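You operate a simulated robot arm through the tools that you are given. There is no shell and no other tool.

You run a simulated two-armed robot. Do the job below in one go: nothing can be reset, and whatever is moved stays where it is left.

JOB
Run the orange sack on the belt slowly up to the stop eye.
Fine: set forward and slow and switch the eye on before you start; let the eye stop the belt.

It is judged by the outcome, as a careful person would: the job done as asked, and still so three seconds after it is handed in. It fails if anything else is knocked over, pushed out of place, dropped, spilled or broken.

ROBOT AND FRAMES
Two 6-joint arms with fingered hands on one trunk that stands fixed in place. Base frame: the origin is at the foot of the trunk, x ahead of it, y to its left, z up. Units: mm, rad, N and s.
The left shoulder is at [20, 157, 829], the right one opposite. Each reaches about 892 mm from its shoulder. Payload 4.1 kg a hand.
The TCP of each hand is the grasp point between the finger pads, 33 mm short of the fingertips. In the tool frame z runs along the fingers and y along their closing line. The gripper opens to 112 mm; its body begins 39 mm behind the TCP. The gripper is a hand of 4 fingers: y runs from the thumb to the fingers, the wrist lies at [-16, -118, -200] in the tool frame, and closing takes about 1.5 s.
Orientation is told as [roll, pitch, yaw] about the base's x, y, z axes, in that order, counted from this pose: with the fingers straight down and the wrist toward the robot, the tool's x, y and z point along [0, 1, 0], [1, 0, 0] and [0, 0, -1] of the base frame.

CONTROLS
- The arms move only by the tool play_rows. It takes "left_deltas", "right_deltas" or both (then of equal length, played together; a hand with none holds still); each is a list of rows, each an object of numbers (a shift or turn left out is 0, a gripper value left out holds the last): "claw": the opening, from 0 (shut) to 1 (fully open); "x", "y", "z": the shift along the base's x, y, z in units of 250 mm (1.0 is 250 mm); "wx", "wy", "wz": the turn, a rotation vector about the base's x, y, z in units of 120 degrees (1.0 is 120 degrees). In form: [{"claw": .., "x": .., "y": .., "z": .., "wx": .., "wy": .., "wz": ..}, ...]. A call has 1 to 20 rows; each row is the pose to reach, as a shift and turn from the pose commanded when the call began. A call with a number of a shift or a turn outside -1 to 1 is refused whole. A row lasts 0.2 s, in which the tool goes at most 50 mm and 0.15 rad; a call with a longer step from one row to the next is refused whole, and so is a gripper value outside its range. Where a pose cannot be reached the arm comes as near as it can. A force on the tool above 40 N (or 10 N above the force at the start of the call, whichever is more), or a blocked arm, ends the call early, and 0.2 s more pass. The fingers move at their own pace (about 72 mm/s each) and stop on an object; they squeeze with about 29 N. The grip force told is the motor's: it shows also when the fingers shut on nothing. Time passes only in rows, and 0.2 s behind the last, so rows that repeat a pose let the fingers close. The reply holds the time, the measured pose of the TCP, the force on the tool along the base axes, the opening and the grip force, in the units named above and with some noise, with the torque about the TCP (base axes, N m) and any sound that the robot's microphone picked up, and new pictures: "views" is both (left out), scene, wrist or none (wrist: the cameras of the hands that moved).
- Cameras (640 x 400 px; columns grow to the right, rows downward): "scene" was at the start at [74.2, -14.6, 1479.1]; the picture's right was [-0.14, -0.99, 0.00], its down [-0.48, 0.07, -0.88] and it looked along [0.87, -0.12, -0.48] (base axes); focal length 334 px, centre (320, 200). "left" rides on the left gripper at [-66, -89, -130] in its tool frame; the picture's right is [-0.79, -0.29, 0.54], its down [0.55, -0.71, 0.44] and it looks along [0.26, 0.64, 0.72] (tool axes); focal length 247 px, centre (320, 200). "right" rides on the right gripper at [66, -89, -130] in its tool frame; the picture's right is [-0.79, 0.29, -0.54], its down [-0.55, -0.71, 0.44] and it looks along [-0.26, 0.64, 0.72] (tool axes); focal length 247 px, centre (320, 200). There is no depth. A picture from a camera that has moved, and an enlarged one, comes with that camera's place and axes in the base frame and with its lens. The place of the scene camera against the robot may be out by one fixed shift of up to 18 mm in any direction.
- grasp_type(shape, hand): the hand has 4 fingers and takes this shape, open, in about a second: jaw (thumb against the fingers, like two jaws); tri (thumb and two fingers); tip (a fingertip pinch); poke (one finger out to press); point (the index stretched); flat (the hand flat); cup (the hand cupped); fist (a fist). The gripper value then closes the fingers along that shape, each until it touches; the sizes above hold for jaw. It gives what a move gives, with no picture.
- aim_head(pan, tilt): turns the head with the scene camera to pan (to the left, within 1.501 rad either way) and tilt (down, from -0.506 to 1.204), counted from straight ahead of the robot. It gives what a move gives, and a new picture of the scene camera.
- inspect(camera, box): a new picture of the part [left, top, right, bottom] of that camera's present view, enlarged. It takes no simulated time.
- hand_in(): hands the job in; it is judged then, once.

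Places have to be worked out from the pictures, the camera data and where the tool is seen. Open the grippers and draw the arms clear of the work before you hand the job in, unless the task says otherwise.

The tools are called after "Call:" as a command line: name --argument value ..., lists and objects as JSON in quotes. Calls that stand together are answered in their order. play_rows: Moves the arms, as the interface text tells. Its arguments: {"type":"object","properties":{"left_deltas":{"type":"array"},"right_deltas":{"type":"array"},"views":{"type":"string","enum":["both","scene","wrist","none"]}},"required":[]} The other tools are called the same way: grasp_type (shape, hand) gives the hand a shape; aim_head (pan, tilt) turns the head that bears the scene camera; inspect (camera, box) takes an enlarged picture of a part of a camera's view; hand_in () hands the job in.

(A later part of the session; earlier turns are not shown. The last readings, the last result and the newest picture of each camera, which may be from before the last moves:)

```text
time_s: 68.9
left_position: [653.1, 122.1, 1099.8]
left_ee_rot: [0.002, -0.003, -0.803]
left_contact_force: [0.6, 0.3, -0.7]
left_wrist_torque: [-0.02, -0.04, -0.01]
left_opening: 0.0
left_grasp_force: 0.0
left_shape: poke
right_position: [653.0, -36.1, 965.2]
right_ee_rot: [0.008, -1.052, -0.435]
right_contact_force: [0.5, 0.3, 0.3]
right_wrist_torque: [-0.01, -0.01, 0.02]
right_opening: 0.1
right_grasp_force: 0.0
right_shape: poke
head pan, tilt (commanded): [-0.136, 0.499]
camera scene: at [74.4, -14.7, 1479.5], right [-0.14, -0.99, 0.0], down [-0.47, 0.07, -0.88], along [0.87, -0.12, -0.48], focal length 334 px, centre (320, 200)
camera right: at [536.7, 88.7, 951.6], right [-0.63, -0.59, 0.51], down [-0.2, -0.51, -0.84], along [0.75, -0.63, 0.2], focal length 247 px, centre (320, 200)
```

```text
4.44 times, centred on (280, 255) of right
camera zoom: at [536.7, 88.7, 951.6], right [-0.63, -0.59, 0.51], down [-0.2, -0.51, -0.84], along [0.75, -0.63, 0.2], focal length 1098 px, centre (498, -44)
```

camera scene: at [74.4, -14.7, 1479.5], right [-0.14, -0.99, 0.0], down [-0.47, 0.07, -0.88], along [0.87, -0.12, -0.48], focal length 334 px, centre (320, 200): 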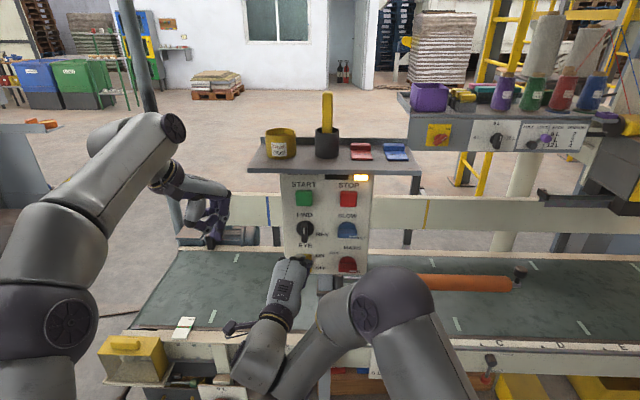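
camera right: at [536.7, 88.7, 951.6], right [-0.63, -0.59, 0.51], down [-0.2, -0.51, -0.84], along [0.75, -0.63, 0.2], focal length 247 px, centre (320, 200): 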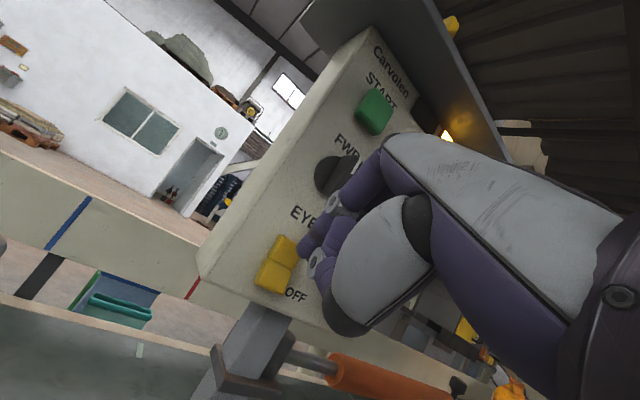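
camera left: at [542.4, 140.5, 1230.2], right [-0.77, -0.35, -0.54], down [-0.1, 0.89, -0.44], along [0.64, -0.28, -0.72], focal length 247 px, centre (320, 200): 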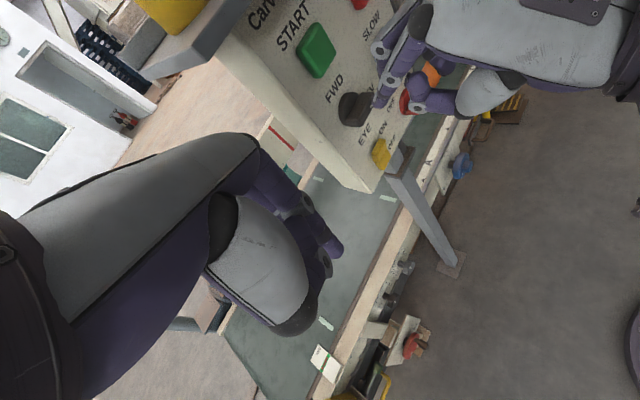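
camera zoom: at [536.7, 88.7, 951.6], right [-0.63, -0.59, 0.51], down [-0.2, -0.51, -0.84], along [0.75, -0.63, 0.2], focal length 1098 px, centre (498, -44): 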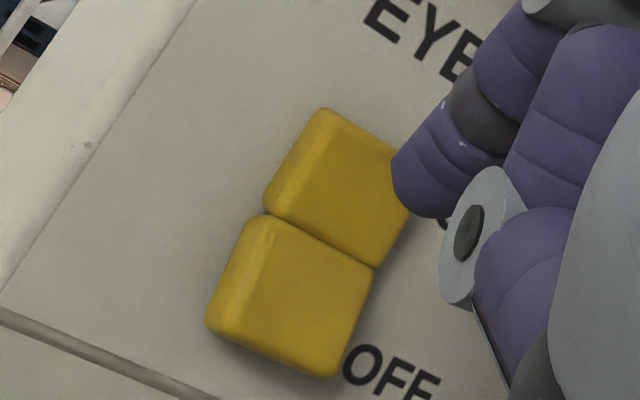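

The rocker is now on ON (its lower half stands proud instead). Next is the blue knob with the left hand; first I'll retract the right arm up and to the right to clear the way.

Call:
play_rows --right_deltas '[{"x": -0.0769, "y": -0.0634, "z": 0.0769, "wx": 0.0104, "wy": 0.0372, "wz": 0.0106}, {"x": -0.1538, "y": -0.1268, "z": 0.1538, "wx": 0.0209, "wy": 0.0744, "wz": 0.0212}, {"x": -0.2308, "y": -0.1902, "z": 0.2308, "wx": 0.0313, "wy": 0.1116, "wz": 0.0318}, {"x": -0.3077, "y": -0.2535, "z": 0.3077, "wx": 0.0418, "wy": 0.1488, "wz": 0.0424}, {"x": -0.3846, "y": -0.3169, "z": 0.3846, "wx": 0.0522, "wy": 0.186, "wz": 0.053}, {"x": -0.4615, "y": -0.3803, "z": 0.4615, "wx": 0.0626, "wy": 0.2232, "wz": 0.0636}, {"x": -0.5385, "y": -0.4437, "z": 0.5385, "wx": 0.0731, "wy": 0.2604, "wz": 0.0742}, {"x": -0.6154, "y": -0.5071, "z": 0.6154, "wx": 0.0835, "wy": 0.2976, "wz": 0.0848}, {"x": -0.6923, "y": -0.5705, "z": 0.6923, "wx": 0.0939, "wy": 0.3348, "wz": 0.0954}, {"x": -0.7692, "y": -0.6338, "z": 0.7692, "wx": 0.1044, "wy": 0.372, "wz": 0.106}, {"x": -0.8462, "y": -0.6972, "z": 0.8462, "wx": 0.1148, "wy": 0.4092, "wz": 0.1166}, {"x": -0.9231, "y": -0.7606, "z": 0.9231, "wx": 0.1253, "wy": 0.4464, "wz": 0.1272}, {"x": -1.0, "y": -0.824, "z": 1.0, "wx": 0.1357, "wy": 0.4836, "wz": 0.1378}]' --views "both"

```text
time_s: 71.7
left_position: [652.3, 122.5, 1099.5]
left_ee_rot: [0.002, -0.002, -0.803]
left_contact_force: [1.1, 0.2, -0.6]
left_wrist_torque: [-0.02, 0.0, 0.0]
left_opening: 0.0
left_grasp_force: 0.0
left_shape: poke
right_position: [400.6, -242.5, 1216.5]
right_ee_rot: [0.007, -0.001, -0.113]
right_contact_force: [-1.3, -0.5, -0.1]
right_wrist_torque: [0.01, 0.02, 0.01]
right_opening: 0.2
right_grasp_force: 0.0
right_shape: poke
head pan, tilt (commanded): [-0.136, 0.499]
camera scene: at [74.5, -14.5, 1479.5], right [-0.14, -0.99, 0.0], down [-0.47, 0.06, -0.88], along [0.87, -0.12, -0.48], focal length 334 px, centre (320, 200)
camera right: at [320.4, -166.6, 1346.5], right [0.19, -0.82, 0.53], down [-0.77, -0.47, -0.44], along [0.61, -0.32, -0.72], focal length 247 px, centre (320, 200)
```

scene: 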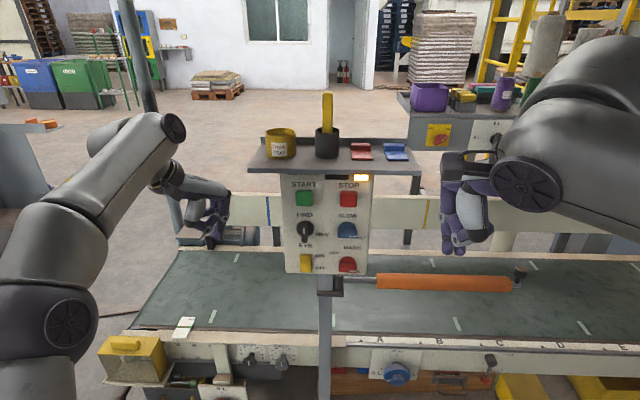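
right: 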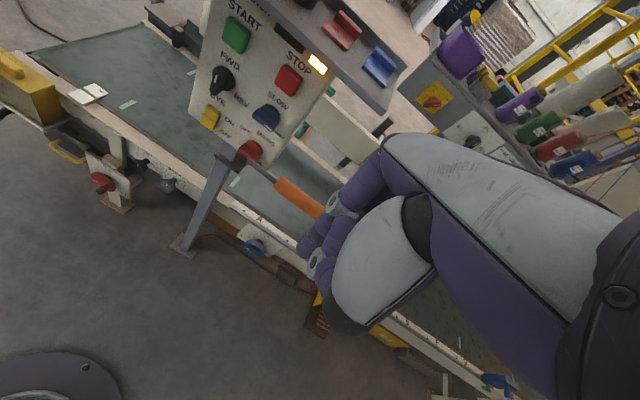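

Right arm is clear. Now the left arm: first back and up to a comfortable pose in front of the panel's left.

Call:
play_rows --left_deltas '[{"x": -0.133, "y": 0.0, "z": 0.05, "wz": 0.0517}, {"x": -0.267, "y": 0.0, "z": 0.12, "wz": 0.1034}, {"x": -0.4, "y": -0.02, "z": 0.2, "wz": 0.155}, {"x": -0.533, "y": -0.05, "z": 0.28, "wz": 0.2067}, {"x": -0.667, "y": -0.09, "z": 0.34, "wz": 0.2584}, {"x": -0.8, "y": -0.128, "z": 0.4, "wz": 0.31}]' --views "none"

```text
time_s: 73.1
left_position: [451.0, 88.9, 1198.3]
left_ee_rot: [0.003, -0.004, -0.153]
left_contact_force: [0.4, 1.0, -0.3]
left_wrist_torque: [-0.01, 0.01, 0.02]
left_opening: 0.0
left_grasp_force: 0.0
left_shape: poke
right_position: [403.2, -242.4, 1215.9]
right_ee_rot: [0.008, -0.004, -0.115]
right_contact_force: [-0.8, 0.7, -0.1]
right_wrist_torque: [0.0, 0.02, 0.0]
right_opening: 0.0
right_grasp_force: 0.0
right_shape: poke
head pan, tilt (commanded): [-0.136, 0.499]
```

Now the approach to a standoff above and in front of the blue knob's left half with the left index, pitched 30° down.

Call:
play_rows --left_deltas '[{"x": 0.0607, "y": -0.0743, "z": -0.0377, "wx": -0.0067, "wy": -0.0411, "wz": -0.0008}, {"x": 0.1213, "y": -0.1487, "z": -0.0753, "wx": -0.0133, "wy": -0.0822, "wz": -0.0017}, {"x": 0.182, "y": -0.223, "z": -0.113, "wx": -0.02, "wy": -0.1234, "wz": -0.0025}, {"x": 0.2427, "y": -0.2973, "z": -0.1507, "wx": -0.0267, "wy": -0.1645, "wz": -0.0033}, {"x": 0.3033, "y": -0.3717, "z": -0.1883, "wx": -0.0333, "wy": -0.2056, "wz": -0.0042}, {"x": 0.364, "y": -0.446, "z": -0.226, "wx": -0.04, "wy": -0.2467, "wz": -0.005}, {"x": 0.4247, "y": -0.5203, "z": -0.2637, "wx": -0.0467, "wy": -0.2878, "wz": -0.0058}, {"x": 0.4853, "y": -0.5947, "z": -0.3013, "wx": -0.0533, "wy": -0.3289, "wz": -0.0067}, {"x": 0.546, "y": -0.669, "z": -0.339, "wx": -0.06, "wy": -0.3701, "wz": -0.0075}, {"x": 0.6067, "y": -0.7433, "z": -0.3767, "wx": -0.0667, "wy": -0.4112, "wz": -0.0083}, {"x": 0.6673, "y": -0.8177, "z": -0.4143, "wx": -0.0733, "wy": -0.4523, "wz": -0.0092}, {"x": 0.728, "y": -0.892, "z": -0.452, "wx": -0.08, "wy": -0.4934, "wz": -0.01}, {"x": 0.728, "y": -0.892, "z": -0.452, "wx": -0.08, "wy": -0.4934, "wz": -0.01}]' --views "both"

Call:
inspect --camera "left" --box '[250, 150, 450, 330]'

Call:
inspect --camera "right" --box '[180, 20, 320, 160]'

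```text
time_s: 75.9
left_position: [634.3, -133.3, 1086.1]
left_ee_rot: [0.01, -1.053, -0.179]
left_contact_force: [-0.2, -0.8, -0.6]
left_wrist_torque: [0.02, -0.01, 0.0]
left_opening: 0.0
left_grasp_force: 0.2
left_shape: poke
right_position: [401.3, -241.6, 1216.0]
right_ee_rot: [0.006, -0.002, -0.115]
right_contact_force: [0.3, -0.4, -0.3]
right_wrist_torque: [-0.02, -0.04, 0.03]
right_opening: 0.0
right_grasp_force: 0.1
right_shape: poke
head pan, tilt (commanded): [-0.136, 0.499]
camera scene: at [74.2, -14.6, 1479.5], right [-0.14, -0.99, 0.0], down [-0.47, 0.06, -0.88], along [0.87, -0.12, -0.48], focal length 334 px, centre (320, 200)
camera left: at [468.5, -170.6, 1073.2], right [0.18, -0.83, -0.52], down [0.12, 0.54, -0.83], along [0.98, 0.09, 0.2], focal length 247 px, centre (320, 200)
```

scene: 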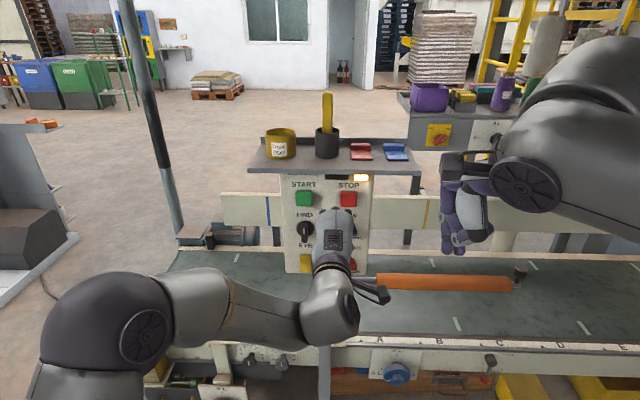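
left: 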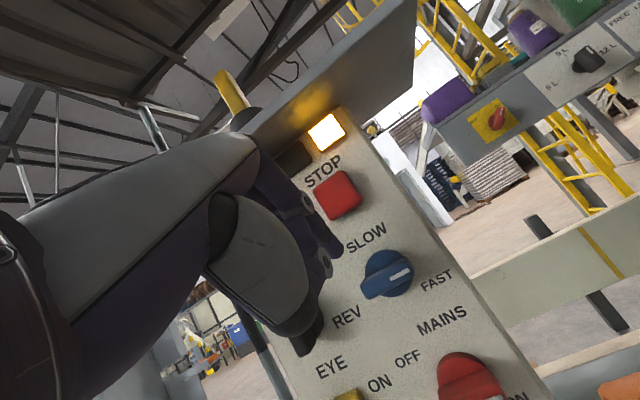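

```text
2.22 times, centred on (350, 240) of left
camera zoom: at [468.5, -170.6, 1073.2], right [0.18, -0.83, -0.52], down [0.12, 0.54, -0.83], along [0.98, 0.09, 0.2], focal length 549 px, centre (253, 111)
```

zoom: 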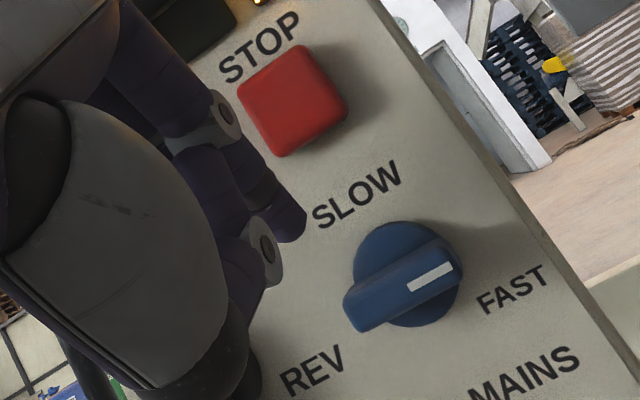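

```text
2.86 times, centred on (250, 90) of right
camera zoom: at [320.6, -166.4, 1346.3], right [0.19, -0.82, 0.53], down [-0.77, -0.46, -0.44], along [0.61, -0.33, -0.72], focal length 706 px, centre (520, 514)
```

zoom: 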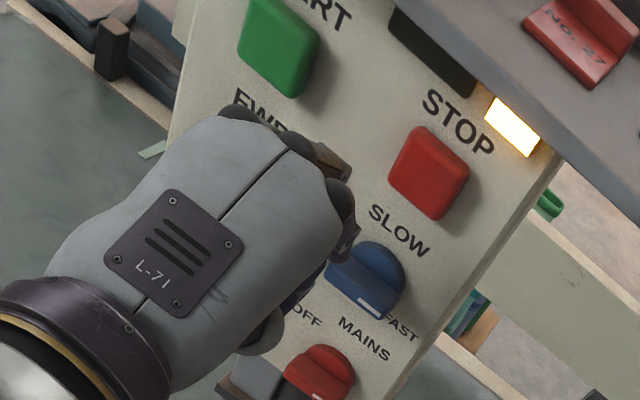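

Reached exactly. The left index tip measures about (-3, -2, 37) in its tool frame and the blue bar's centre is near (680, -161, 1031). I'll move the finger over the bar's left half, 7 mm above it.

Call:
play_rows --left_deltas '[{"x": 0.03, "y": -0.01, "z": -0.035}, {"x": 0.065, "y": -0.02, "z": -0.07}, {"x": 0.1, "y": -0.03, "z": -0.085}, {"x": 0.1, "y": -0.03, "z": -0.085}]' --views "wrist"

Call:
inspect --camera "left" --box '[260, 160, 420, 320]'

Call:
inspect --camera "right" --box '[220, 60, 310, 150]'

```text
time_s: 76.9
left_position: [658.4, -140.7, 1064.4]
left_ee_rot: [0.008, -1.052, -0.181]
left_contact_force: [-0.4, 0.8, -0.2]
left_wrist_torque: [0.02, 0.01, -0.02]
left_opening: 0.0
left_grasp_force: 0.0
left_shape: poke
right_position: [402.1, -242.8, 1215.1]
right_ee_rot: [0.006, -0.003, -0.116]
right_contact_force: [0.1, 0.3, -0.2]
right_wrist_torque: [-0.01, 0.0, 0.0]
right_opening: 0.0
right_grasp_force: 0.0
right_shape: poke
head pan, tilt (commanded): [-0.136, 0.499]
camera left: at [492.3, -178.9, 1052.1], right [0.18, -0.83, -0.52], down [0.12, 0.54, -0.83], along [0.98, 0.09, 0.2], focal length 247 px, centre (320, 200)
```

left: 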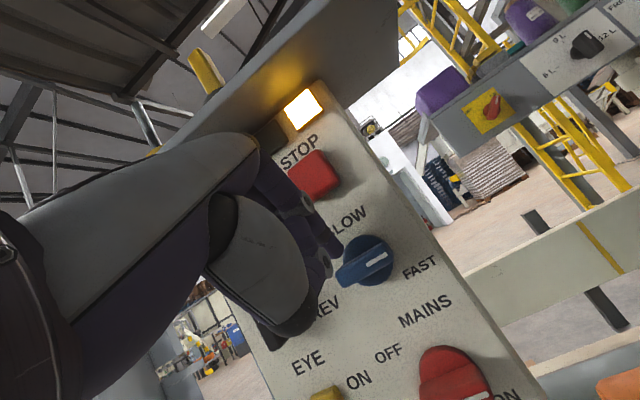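

```text
2.50 times, centred on (340, 240) of left
camera zoom: at [492.3, -178.9, 1052.1], right [0.18, -0.83, -0.52], down [0.12, 0.54, -0.83], along [0.98, 0.09, 0.2], focal length 617 px, centre (270, 100)
```

zoom: 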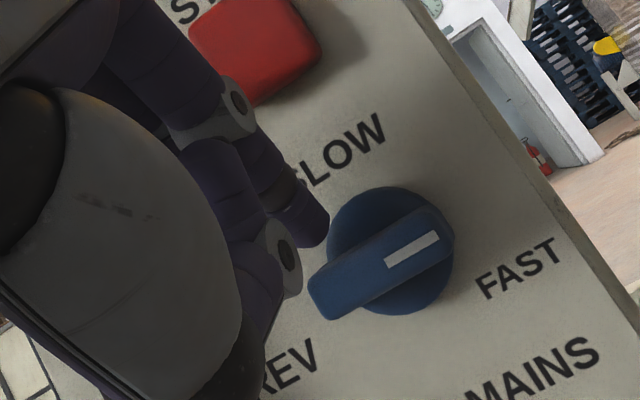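

```text
4.44 times, centred on (265, 105) of right
camera zoom: at [320.7, -166.5, 1346.2], right [0.19, -0.82, 0.53], down [-0.77, -0.46, -0.44], along [0.61, -0.33, -0.72], focal length 1098 px, centre (564, 622)
```

zoom: 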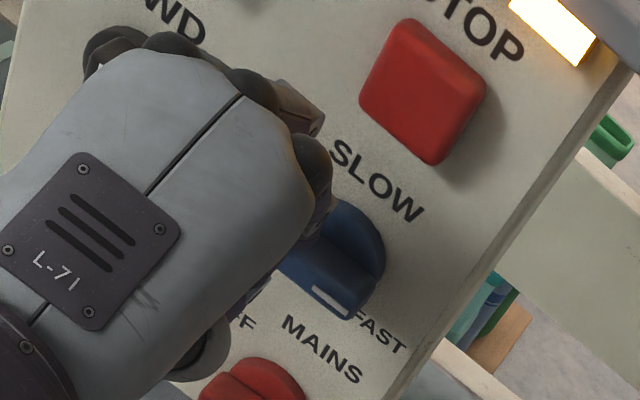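

The left index sits just above the left end of the blue bar with nothing else over it. I'll nudge it 3 mm right and sweep it down along the arc, about 45°.

Call:
play_rows --left_deltas '[{"x": -0.002, "y": -0.0118, "z": -0.012}, {"x": -0.002, "y": -0.0118, "z": -0.028}, {"x": 0.0003, "y": 0.0016, "z": -0.0436}, {"x": 0.0019, "y": 0.011, "z": -0.062}, {"x": 0.0026, "y": 0.015, "z": -0.0824}]' --views "wrist"

Call:
inspect --camera "left" --box '[260, 160, 420, 320]'

Call:
inspect --camera "right" --box '[220, 60, 310, 150]'

```text
time_s: 78.1
left_position: [660.6, -136.7, 1044.0]
left_ee_rot: [0.01, -1.05, -0.181]
left_contact_force: [0.1, 0.3, -0.4]
left_wrist_torque: [0.0, -0.01, 0.02]
left_opening: 0.2
left_grasp_force: 0.0
left_shape: poke
right_position: [401.6, -242.2, 1217.0]
right_ee_rot: [0.007, -0.002, -0.115]
right_contact_force: [0.6, -1.0, 1.5]
right_wrist_torque: [0.0, -0.04, -0.02]
right_opening: 0.0
right_grasp_force: 0.0
right_shape: poke
head pan, tilt (commanded): [-0.136, 0.499]
camera left: at [494.4, -174.4, 1032.1], right [0.18, -0.83, -0.52], down [0.12, 0.54, -0.83], along [0.98, 0.09, 0.2], focal length 247 px, centre (320, 200)
```

left: 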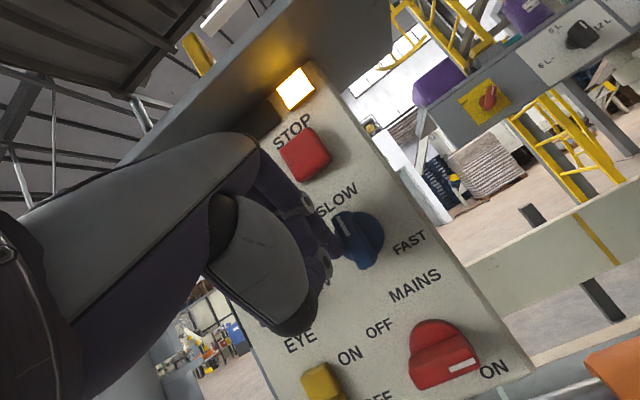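

```text
2.50 times, centred on (340, 240) of left
camera zoom: at [494.4, -174.4, 1032.1], right [0.18, -0.83, -0.52], down [0.12, 0.54, -0.83], along [0.98, 0.09, 0.2], focal length 617 px, centre (270, 100)
```

zoom: 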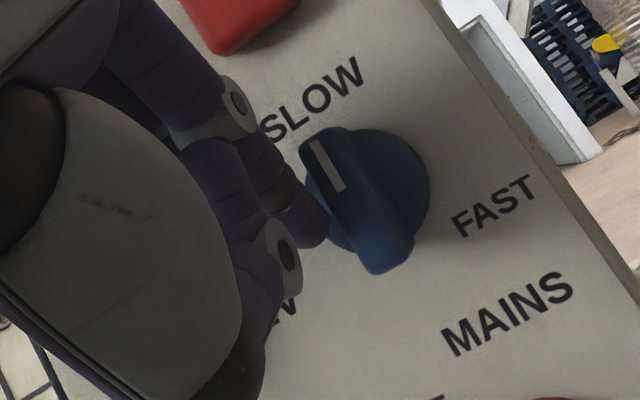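

```text
4.44 times, centred on (265, 105) of right
camera zoom: at [320.7, -166.5, 1346.2], right [0.19, -0.82, 0.53], down [-0.77, -0.46, -0.44], along [0.61, -0.33, -0.72], focal length 1098 px, centre (564, 622)
```

zoom: 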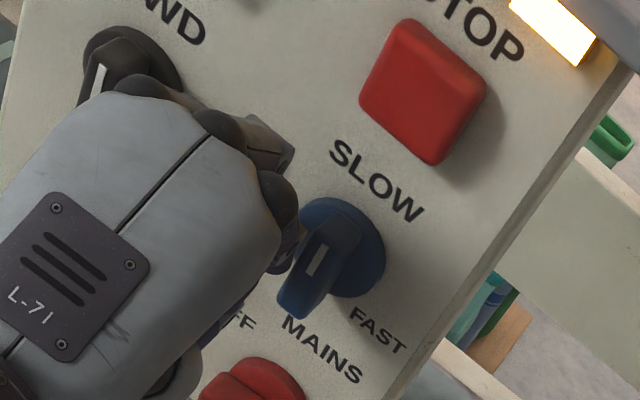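

The blue knob has turned to SLOW. I'll back the left finger out to the left and return the left arm to its start pose, then check every setting.

Call:
play_rows --left_deltas '[{"x": 0.0036, "y": 0.0196}, {"x": -0.056, "y": 0.03}, {"x": -0.1144, "y": 0.0404}, {"x": -0.1762, "y": 0.1177, "z": 0.062, "wx": 0.0063, "wy": 0.0413, "wz": 0.0022}, {"x": -0.238, "y": 0.195, "z": 0.124, "wx": 0.0125, "wy": 0.0826, "wz": 0.0043}, {"x": -0.2998, "y": 0.2723, "z": 0.186, "wx": 0.0188, "wy": 0.1239, "wz": 0.0065}, {"x": -0.3616, "y": 0.3496, "z": 0.248, "wx": 0.0251, "wy": 0.1652, "wz": 0.0087}, {"x": -0.4234, "y": 0.4269, "z": 0.31, "wx": 0.0314, "wy": 0.2065, "wz": 0.0109}, {"x": -0.4852, "y": 0.5042, "z": 0.372, "wx": 0.0376, "wy": 0.2478, "wz": 0.013}, {"x": -0.547, "y": 0.5815, "z": 0.434, "wx": 0.0439, "wy": 0.2891, "wz": 0.0152}, {"x": -0.6088, "y": 0.6588, "z": 0.496, "wx": 0.0502, "wy": 0.3304, "wz": 0.0174}, {"x": -0.6706, "y": 0.7361, "z": 0.558, "wx": 0.0564, "wy": 0.3717, "wz": 0.0195}, {"x": -0.7324, "y": 0.8134, "z": 0.62, "wx": 0.0627, "wy": 0.413, "wz": 0.0217}, {"x": -0.7942, "y": 0.8907, "z": 0.682, "wx": 0.069, "wy": 0.4543, "wz": 0.0239}, {"x": -0.856, "y": 0.968, "z": 0.744, "wx": 0.0752, "wy": 0.4958, "wz": 0.026}]' --views "both"

Call:
inspect --camera "scene" --box '[270, 165, 390, 280]'

Call:
inspect --camera "right" --box '[180, 0, 340, 170]'

```text
time_s: 81.3
left_position: [444.0, 105.4, 1232.2]
left_ee_rot: [0.008, 0.001, -0.122]
left_contact_force: [0.7, -0.3, 0.1]
left_wrist_torque: [-0.02, 0.0, 0.02]
left_opening: 0.0
left_grasp_force: 0.1
left_shape: poke
right_position: [401.9, -241.6, 1216.7]
right_ee_rot: [0.008, -0.003, -0.114]
right_contact_force: [0.2, 0.5, 0.0]
right_wrist_torque: [0.02, 0.0, -0.02]
right_opening: 0.0
right_grasp_force: 0.1
right_shape: poke
head pan, tilt (commanded): [-0.136, 0.499]
camera scene: at [74.4, -14.8, 1479.5], right [-0.14, -0.99, 0.0], down [-0.47, 0.07, -0.88], along [0.87, -0.12, -0.48], focal length 334 px, centre (320, 200)
camera left: at [347.6, 49.0, 1363.1], right [-0.38, -0.75, -0.55], down [-0.64, 0.64, -0.43], along [0.67, 0.18, -0.72], focal length 247 px, centre (320, 200)
```

scene: 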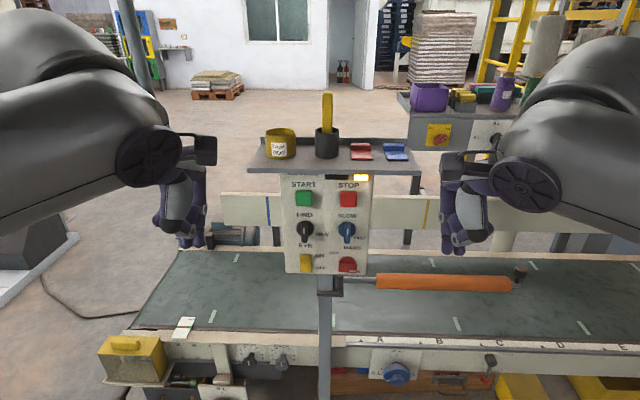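
left: 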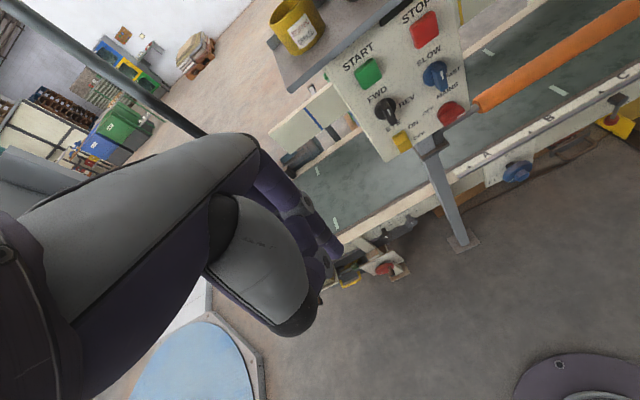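

```text
3.48 times, centred on (330, 222) of scene
camera zoom: at [74.4, -14.8, 1479.5], right [-0.14, -0.99, 0.0], down [-0.47, 0.07, -0.88], along [0.87, -0.12, -0.48], focal length 1162 px, centre (285, 122)
```

zoom: 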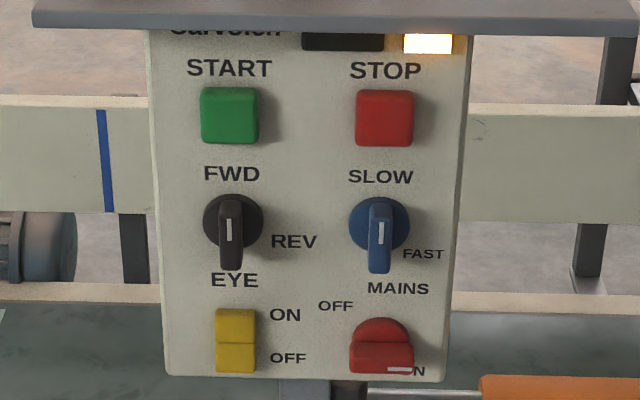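

```text
2.35 times, centred on (260, 85) of right
camera zoom: at [320.8, -166.6, 1346.2], right [0.19, -0.82, 0.53], down [-0.77, -0.46, -0.44], along [0.61, -0.33, -0.72], focal length 581 px, centre (461, 471)
```

zoom: 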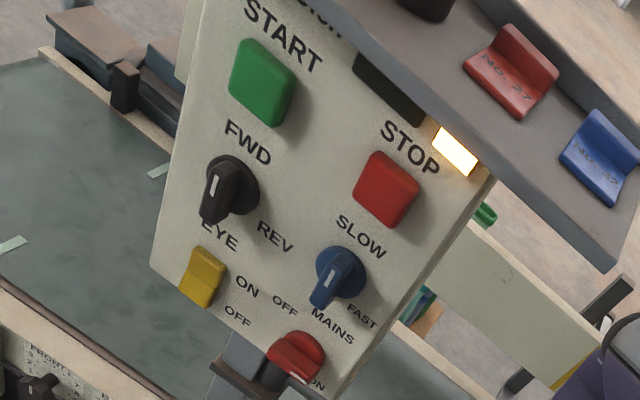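

All four settings are right: FWD, SLOW, EYE on, MAINS on, lamp lit, belt still. Now I'll bring the right index to a standoff in front of START, keeping below the shelf.

Call:
play_rows --right_deltas '[{"x": 0.0827, "y": 0.062, "z": -0.029, "wx": -0.0059, "wy": -0.0412, "wz": -0.002}, {"x": 0.1653, "y": 0.124, "z": -0.058, "wx": -0.0118, "wy": -0.0825, "wz": -0.004}, {"x": 0.248, "y": 0.186, "z": -0.087, "wx": -0.0178, "wy": -0.1237, "wz": -0.006}, {"x": 0.3307, "y": 0.248, "z": -0.116, "wx": -0.0237, "wy": -0.1649, "wz": -0.008}, {"x": 0.4133, "y": 0.31, "z": -0.145, "wx": -0.0296, "wy": -0.2062, "wz": -0.01}, {"x": 0.496, "y": 0.372, "z": -0.174, "wx": -0.0355, "wy": -0.2474, "wz": -0.012}, {"x": 0.5787, "y": 0.434, "z": -0.203, "wx": -0.0414, "wy": -0.2886, "wz": -0.014}, {"x": 0.6613, "y": 0.496, "z": -0.232, "wx": -0.0473, "wy": -0.3299, "wz": -0.016}, {"x": 0.744, "y": 0.558, "z": -0.261, "wx": -0.0533, "wy": -0.3711, "wz": -0.018}, {"x": 0.8267, "y": 0.62, "z": -0.29, "wx": -0.0592, "wy": -0.4123, "wz": -0.02}, {"x": 0.9093, "y": 0.682, "z": -0.319, "wx": -0.0651, "wy": -0.4536, "wz": -0.022}, {"x": 0.98, "y": 0.744, "z": -0.36, "wx": -0.071, "wy": -0.4948, "wz": -0.024}, {"x": 0.98, "y": 0.744, "z": -0.36, "wx": -0.071, "wy": -0.4948, "wz": -0.024}]' --views "both"

Call:
inspect --camera "right" --box '[220, 110, 400, 290]'

Call:
inspect --camera "left" --box '[320, 20, 480, 160]'

Call:
aim_head --pan -0.75 --tilt 0.6

Call:
inspect --camera "scene" --box '[360, 60, 600, 240]'

```text
time_s: 84.1
left_position: [444.8, 104.8, 1232.2]
left_ee_rot: [0.009, 0.0, -0.12]
left_contact_force: [0.6, 0.7, -0.1]
left_wrist_torque: [-0.01, -0.01, -0.03]
left_opening: 0.1
left_grasp_force: 0.1
left_shape: poke
right_position: [648.8, -56.1, 1122.2]
right_ee_rot: [0.009, -1.05, -0.173]
right_contact_force: [0.4, -0.9, 0.5]
right_wrist_torque: [-0.02, -0.02, 0.0]
right_opening: 0.0
right_grasp_force: 0.0
right_shape: poke
head pan, tilt (commanded): [-0.136, 0.499]
camera scene: at [74.2, -14.7, 1479.5], right [-0.14, -0.99, 0.0], down [-0.47, 0.07, -0.88], along [0.87, -0.12, -0.48], focal length 334 px, centre (320, 200)
camera right: at [503.6, 34.6, 1109.2], right [-0.45, -0.73, 0.51], down [-0.06, -0.55, -0.84], along [0.89, -0.41, 0.2], focal length 247 px, centre (320, 200)
```

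scene: 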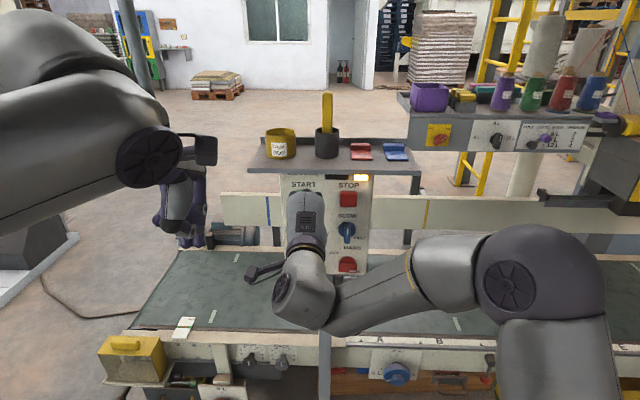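
right: 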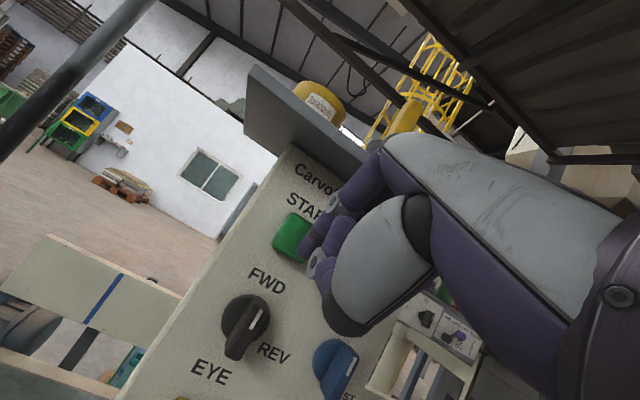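

```text
2.22 times, centred on (310, 200) of right
camera zoom: at [503.6, 34.6, 1109.2], right [-0.45, -0.73, 0.51], down [-0.06, -0.55, -0.84], along [0.89, -0.41, 0.2], focal length 549 px, centre (342, 200)
```

zoom: 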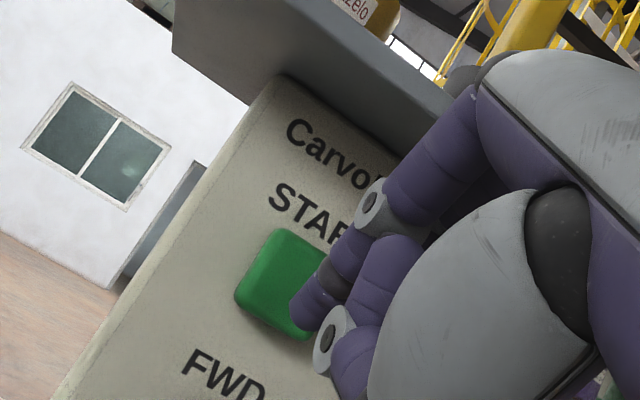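

```text
2.86 times, centred on (400, 90) of left
camera zoom: at [347.8, 48.9, 1362.8], right [-0.38, -0.75, -0.55], down [-0.64, 0.64, -0.43], along [0.67, 0.18, -0.72], focal length 706 px, centre (91, 514)
```

zoom: 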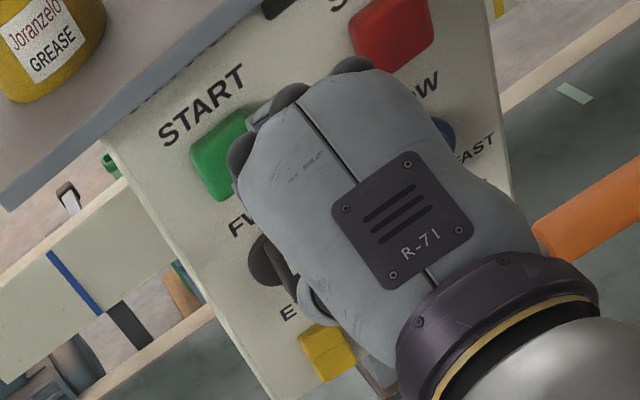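

```text
time_s: 85.1
left_position: [444.4, 105.4, 1232.7]
left_ee_rot: [0.009, 0.001, -0.12]
left_contact_force: [0.3, 0.3, 0.7]
left_wrist_torque: [-0.03, -0.01, -0.03]
left_opening: 0.1
left_grasp_force: 0.0
left_shape: poke
right_position: [646.7, -56.7, 1121.1]
right_ee_rot: [0.007, -1.051, -0.169]
right_contact_force: [0.4, -0.4, -0.5]
right_wrist_torque: [0.03, 0.0, 0.0]
right_opening: 0.0
right_grasp_force: 0.0
right_shape: poke
head pan, tilt (commanded): [-0.75, 0.6]
camera scene: at [48.9, -62.5, 1470.4], right [-0.68, -0.73, 0.0], down [-0.41, 0.38, -0.83], along [0.6, -0.56, -0.56], focal length 334 px, centre (320, 200)
```

scene: 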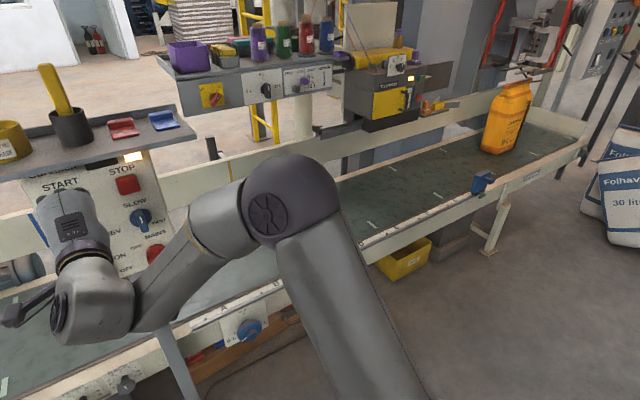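

```text
2.22 times, centred on (480, 150) of scene
camera zoom: at [48.9, -62.5, 1470.4], right [-0.68, -0.73, 0.0], down [-0.41, 0.38, -0.83], along [0.6, -0.56, -0.56], focal length 742 px, centre (-36, 311)
```

zoom: 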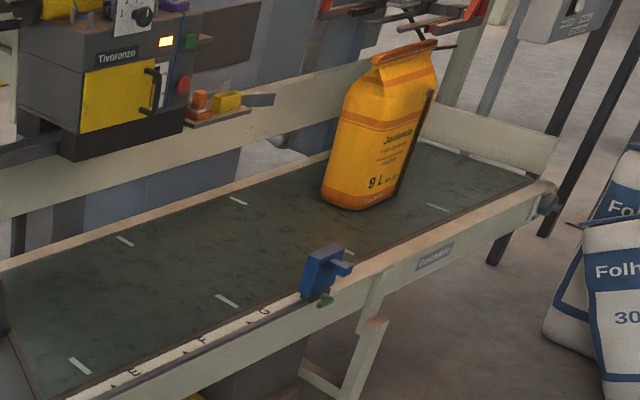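

The sack stands upright at the right end with the blue eye unit just downstream on the front rail, and the way is clear. The fingertip is lined up with START, about 35 mm short; I'll press it and withdraw in one move.

Call:
play_rows --right_deltas '[{"x": 0.059, "y": -0.0103, "z": 0.018}, {"x": 0.1103, "y": -0.0193, "z": 0.018}, {"x": 0.13, "y": -0.0227, "z": 0.018}, {"x": 0.1458, "y": -0.0255, "z": 0.018}, {"x": 0.1615, "y": -0.0282, "z": 0.018}, {"x": 0.1773, "y": -0.031, "z": 0.018}, {"x": 0.12, "y": -0.021, "z": 0.018}, {"x": 0.04, "y": -0.007, "z": 0.018}]' --views "both"

Call:
inspect --camera "scene" --box '[360, 60, 600, 240]'

```text
time_s: 86.9
left_position: [445.0, 104.8, 1232.9]
left_ee_rot: [0.009, 0.0, -0.119]
left_contact_force: [0.5, 0.1, 0.1]
left_wrist_torque: [0.03, 0.03, -0.02]
left_opening: 0.0
left_grasp_force: 0.0
left_shape: poke
right_position: [659.6, -58.4, 1127.5]
right_ee_rot: [0.008, -1.049, -0.168]
right_contact_force: [-0.5, -0.4, 0.3]
right_wrist_torque: [-0.02, 0.0, -0.01]
right_opening: 0.0
right_grasp_force: 0.1
right_shape: poke
head pan, tilt (commanded): [-0.75, 0.6]
heard: click
camera scene: at [49.0, -62.6, 1470.4], right [-0.68, -0.73, 0.0], down [-0.41, 0.39, -0.83], along [0.6, -0.56, -0.56], focal length 334 px, centre (320, 200)
camera right: at [515.7, 33.4, 1116.0], right [-0.45, -0.73, 0.51], down [-0.07, -0.55, -0.83], along [0.89, -0.41, 0.2], focal length 247 px, centre (320, 200)
```

scene: 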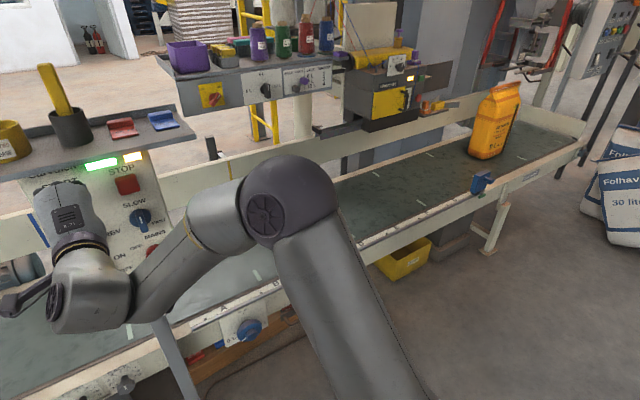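
right: 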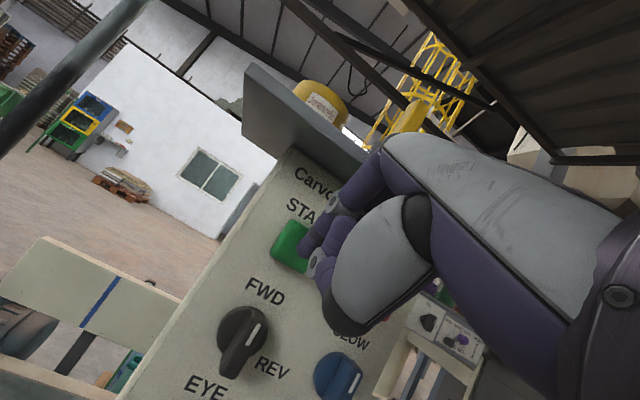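

```text
2.22 times, centred on (480, 150) of scene
camera zoom: at [49.0, -62.6, 1470.4], right [-0.68, -0.73, 0.0], down [-0.41, 0.39, -0.83], along [0.6, -0.56, -0.56], focal length 742 px, centre (-36, 311)
```

zoom: 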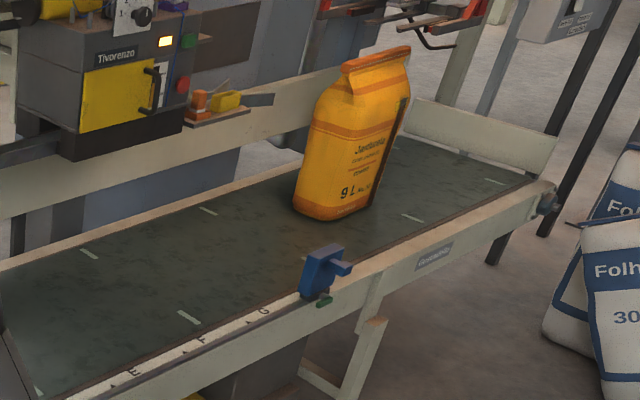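

The belt is running (green lamp lit) and the sack is moving left toward the eye. I'll hold still and watch.

Call:
play_rows --right_deltas '[{"x": 0.0}, {"x": 0.0}, {"x": 0.0}, {"x": 0.0}]' --views "scene"

Call:
inspect --camera "scene" --box '[360, 60, 600, 240]'

```text
time_s: 87.9
left_position: [444.1, 104.1, 1232.9]
left_ee_rot: [0.008, 0.001, -0.121]
left_contact_force: [0.3, -0.6, 0.0]
left_wrist_torque: [0.02, -0.03, 0.0]
left_opening: 0.0
left_grasp_force: 0.1
left_shape: poke
right_position: [660.0, -57.7, 1129.4]
right_ee_rot: [0.007, -1.05, -0.171]
right_contact_force: [-0.2, -0.6, 0.2]
right_wrist_torque: [-0.01, -0.01, 0.01]
right_opening: 0.0
right_grasp_force: 0.2
right_shape: poke
head pan, tilt (commanded): [-0.75, 0.6]
camera scene: at [48.8, -62.6, 1470.4], right [-0.68, -0.73, 0.0], down [-0.41, 0.39, -0.83], along [0.6, -0.56, -0.56], focal length 334 px, centre (320, 200)
```

scene: 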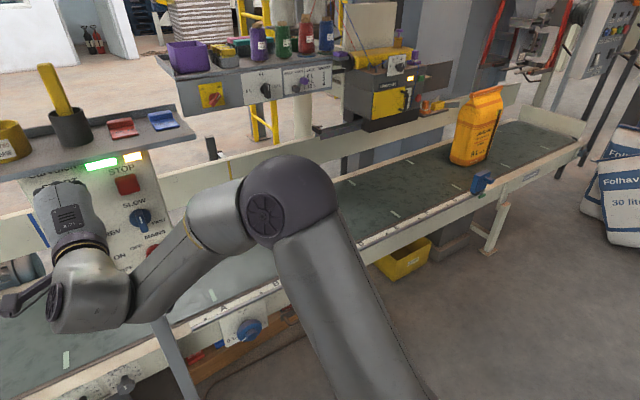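

```text
2.22 times, centred on (480, 150) of scene
camera zoom: at [48.8, -62.6, 1470.4], right [-0.68, -0.73, 0.0], down [-0.41, 0.39, -0.83], along [0.6, -0.56, -0.56], focal length 742 px, centre (-36, 311)
```

zoom: 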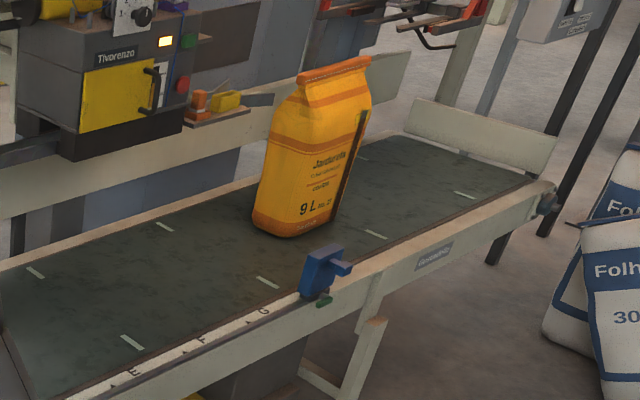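

The sack's leading edge is nearly at the eye's line. I'll hold on in short steps and watch for the belt to stop.

Call:
play_rows --right_deltas '[{"x": 0.0}, {"x": 0.0}, {"x": 0.0}, {"x": 0.0}]' --views "scene"

Call:
inspect --camera "scene" --box '[360, 60, 600, 240]'

Call:
inspect --camera "scene" --box '[20, 130, 180, 270]'

```text
time_s: 88.9
left_position: [444.0, 104.3, 1231.0]
left_ee_rot: [0.009, 0.001, -0.12]
left_contact_force: [-0.8, 0.0, 0.3]
left_wrist_torque: [0.0, -0.03, 0.03]
left_opening: 0.3
left_grasp_force: 0.0
left_shape: poke
right_position: [659.1, -59.1, 1128.9]
right_ee_rot: [0.008, -1.052, -0.172]
right_contact_force: [-0.5, 1.1, 0.2]
right_wrist_torque: [0.02, 0.0, -0.02]
right_opening: 0.0
right_grasp_force: 0.0
right_shape: poke
head pan, tilt (commanded): [-0.75, 0.6]
camera scene: at [48.8, -62.6, 1470.4], right [-0.68, -0.73, 0.0], down [-0.41, 0.39, -0.83], along [0.6, -0.56, -0.56], focal length 334 px, centre (320, 200)
```

scene: 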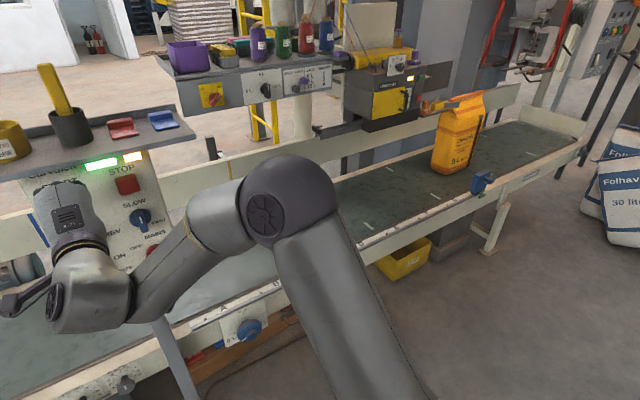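

```text
2.22 times, centred on (480, 150) of scene
camera zoom: at [48.8, -62.6, 1470.4], right [-0.68, -0.73, 0.0], down [-0.41, 0.39, -0.83], along [0.6, -0.56, -0.56], focal length 742 px, centre (-36, 311)
```

zoom: 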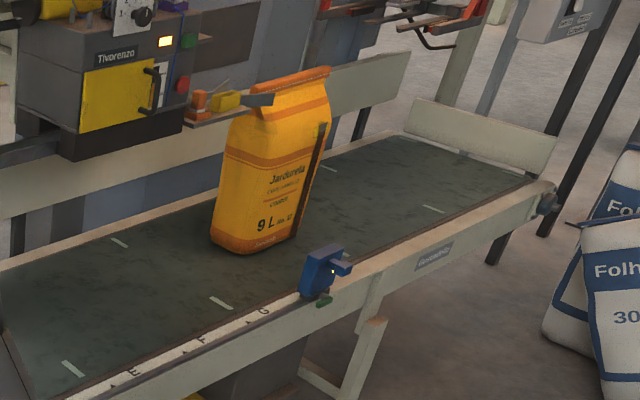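

```text
2.86 times, centred on (100, 200) of scene
camera zoom: at [48.8, -62.6, 1470.4], right [-0.68, -0.73, 0.0], down [-0.41, 0.39, -0.83], along [0.6, -0.56, -0.56], focal length 954 px, centre (949, 200)
```

zoom: 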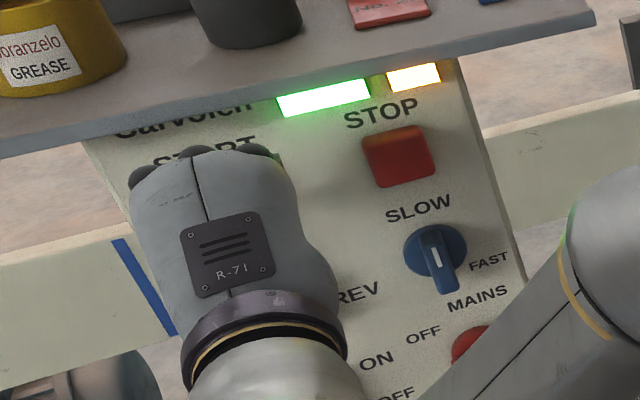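

A yellow light has come on at the eye unit, so the sack seems just detected; the green run lamp is still on. I'll wait a moment more and look again.

Call:
play_rows --right_deltas '[{"x": 0.0}]' --views "scene"

Call:
inspect --camera "scene" --box '[360, 60, 600, 240]'

```text
time_s: 89.3
left_position: [445.4, 105.2, 1232.6]
left_ee_rot: [0.009, 0.001, -0.12]
left_contact_force: [0.2, 0.9, 0.8]
left_wrist_torque: [0.0, 0.0, 0.01]
left_opening: 0.1
left_grasp_force: 0.0
left_shape: poke
right_position: [658.8, -57.3, 1128.0]
right_ee_rot: [0.005, -1.051, -0.172]
right_contact_force: [0.0, -1.1, -0.4]
right_wrist_torque: [0.02, -0.01, -0.01]
right_opening: 0.1
right_grasp_force: 0.1
right_shape: poke
head pan, tilt (commanded): [-0.75, 0.6]
camera scene: at [48.8, -62.6, 1470.4], right [-0.68, -0.73, 0.0], down [-0.41, 0.39, -0.83], along [0.6, -0.56, -0.56], focal length 334 px, centre (320, 200)
```

scene: 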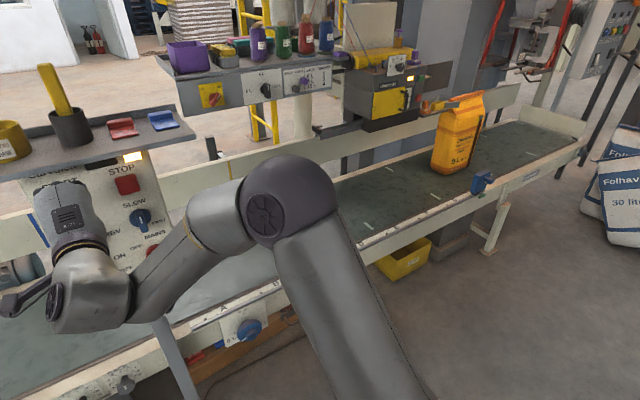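

```text
2.22 times, centred on (480, 150) of scene
camera zoom: at [48.8, -62.6, 1470.4], right [-0.68, -0.73, 0.0], down [-0.41, 0.39, -0.83], along [0.6, -0.56, -0.56], focal length 742 px, centre (-36, 311)
```

zoom: 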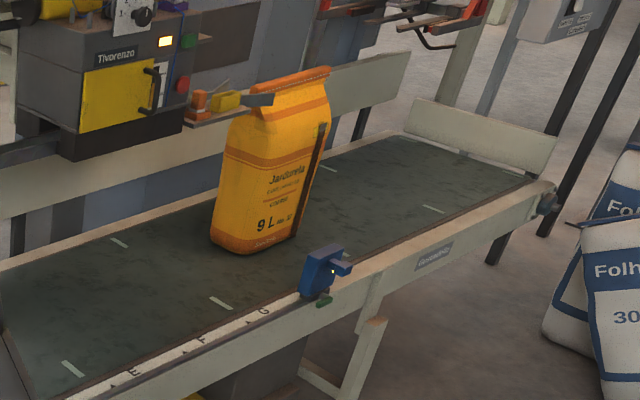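

The green run lamp has gone out and the sack stands still at the eye: the eye stopped the belt. Now I'll withdraw the right arm straight back and up to its start pose.

Call:
play_rows --right_deltas '[{"x": -0.08, "y": 0.014}, {"x": -0.16, "y": 0.02, "z": 0.02}, {"x": -0.23, "y": -0.045, "z": 0.07, "wx": 0.0061, "wy": 0.0414, "wz": 0.0022}, {"x": -0.3, "y": -0.11, "z": 0.12, "wx": 0.0121, "wy": 0.0827, "wz": 0.0043}, {"x": -0.37, "y": -0.175, "z": 0.17, "wx": 0.0182, "wy": 0.1241, "wz": 0.0065}, {"x": -0.44, "y": -0.24, "z": 0.22, "wx": 0.0243, "wy": 0.1654, "wz": 0.0087}, {"x": -0.51, "y": -0.305, "z": 0.27, "wx": 0.0303, "wy": 0.2068, "wz": 0.0108}, {"x": -0.58, "y": -0.37, "z": 0.32, "wx": 0.0364, "wy": 0.2482, "wz": 0.013}, {"x": -0.65, "y": -0.435, "z": 0.37, "wx": 0.0425, "wy": 0.2895, "wz": 0.0152}, {"x": -0.72, "y": -0.5, "z": 0.41, "wx": 0.0485, "wy": 0.3309, "wz": 0.0173}, {"x": -0.79, "y": -0.565, "z": 0.45, "wx": 0.0546, "wy": 0.3722, "wz": 0.0195}, {"x": -0.86, "y": -0.63, "z": 0.48, "wx": 0.0607, "wy": 0.4136, "wz": 0.0217}, {"x": -0.93, "y": -0.69, "z": 0.51, "wx": 0.0667, "wy": 0.4549, "wz": 0.0238}, {"x": -1.0, "y": -0.74, "z": 0.53, "wx": 0.0728, "wy": 0.4963, "wz": 0.026}]' --left_deltas '[{"y": 0.0}, {"y": 0.01}, {"y": 0.02}, {"y": 0.03}, {"y": 0.04}, {"y": 0.05}, {"y": 0.06}, {"y": 0.07}, {"y": 0.08}, {"y": 0.09}, {"y": 0.1}, {"y": 0.1}, {"y": 0.1}, {"y": 0.1}]' --views "both"

Call:
grasp_type --hand "right" --shape "jaw"

Call:
grasp_type --hand "left" --shape "jaw"

```text
time_s: 92.3
left_position: [445.9, 130.1, 1229.4]
left_ee_rot: [0.01, 0.001, -0.121]
left_contact_force: [-1.0, -0.3, 0.6]
left_wrist_torque: [-0.04, -0.03, -0.03]
left_opening: 0.1
left_grasp_force: 0.1
left_shape: poke
right_position: [407.1, -241.6, 1262.3]
right_ee_rot: [0.012, 0.002, -0.112]
right_contact_force: [0.4, 0.4, 0.5]
right_wrist_torque: [0.03, -0.03, -0.01]
right_opening: 0.0
right_grasp_force: 0.0
right_shape: poke
head pan, tilt (commanded): [-0.75, 0.6]
camera scene: at [48.9, -62.5, 1470.4], right [-0.68, -0.73, 0.0], down [-0.41, 0.39, -0.83], along [0.6, -0.56, -0.56], focal length 334 px, centre (320, 200)
camera right: at [325.8, -167.3, 1392.6], right [0.2, -0.83, 0.53], down [-0.77, -0.46, -0.44], along [0.61, -0.32, -0.73], focal length 247 px, centre (320, 200)
camera left: at [349.0, 74.4, 1360.5], right [-0.38, -0.75, -0.55], down [-0.64, 0.64, -0.43], along [0.67, 0.18, -0.72], focal length 247 px, centre (320, 200)
```

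scene: 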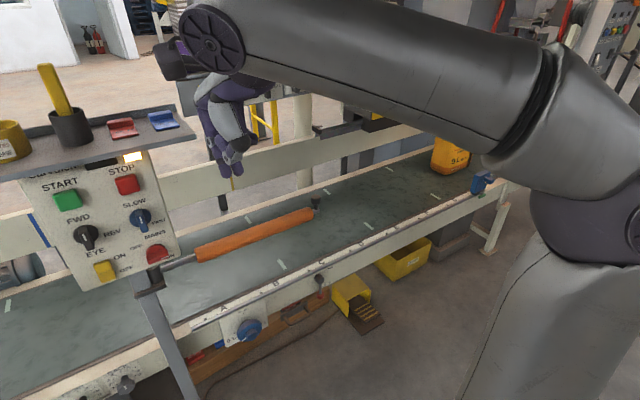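
right: 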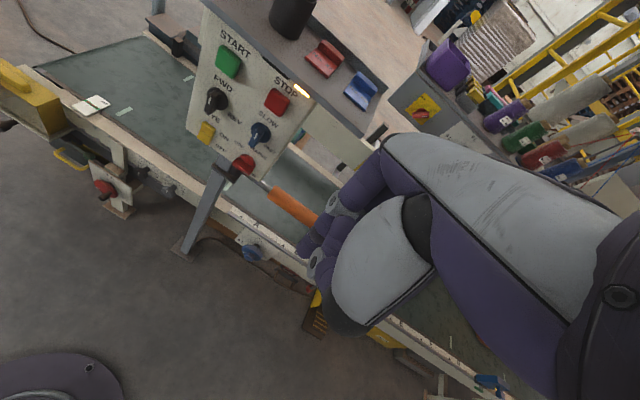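
left: 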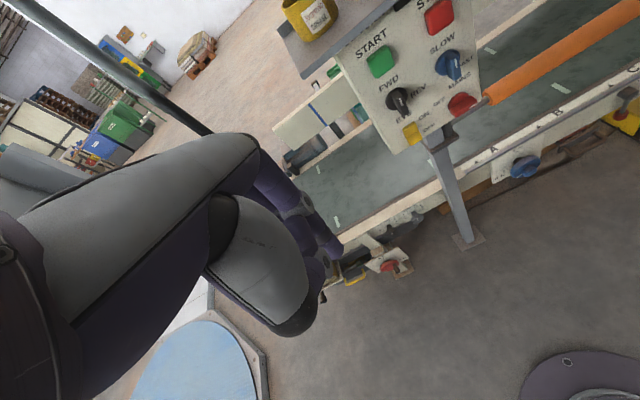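

```text
time_s: 93.2
left_position: [445.2, 131.0, 1229.9]
left_ee_rot: [0.008, 0.0, -0.119]
left_contact_force: [0.4, 0.2, 0.6]
left_wrist_torque: [0.03, 0.01, 0.0]
left_opening: 0.0
left_grasp_force: 0.1
left_shape: poke
right_position: [407.6, -241.2, 1262.4]
right_ee_rot: [0.011, 0.001, -0.114]
right_contact_force: [-1.5, 0.5, -0.3]
right_wrist_torque: [0.01, -0.01, -0.02]
right_opening: 111.8
right_grasp_force: 0.0
right_shape: jaw
head pan, tilt (commanded): [-0.75, 0.6]
```

```text
time_s: 94.1
left_position: [446.6, 128.3, 1230.4]
left_ee_rot: [0.008, -0.001, -0.12]
left_contact_force: [0.4, -0.7, 0.3]
left_wrist_torque: [-0.01, -0.04, 0.01]
left_opening: 112.2
left_grasp_force: 0.1
left_shape: jaw
right_position: [406.8, -242.0, 1262.8]
right_ee_rot: [0.013, 0.001, -0.112]
right_contact_force: [0.5, 0.3, -0.3]
right_wrist_torque: [0.0, -0.02, 0.02]
right_opening: 112.0
right_grasp_force: 0.0
right_shape: jaw
head pan, tilt (commanded): [-0.75, 0.6]
```

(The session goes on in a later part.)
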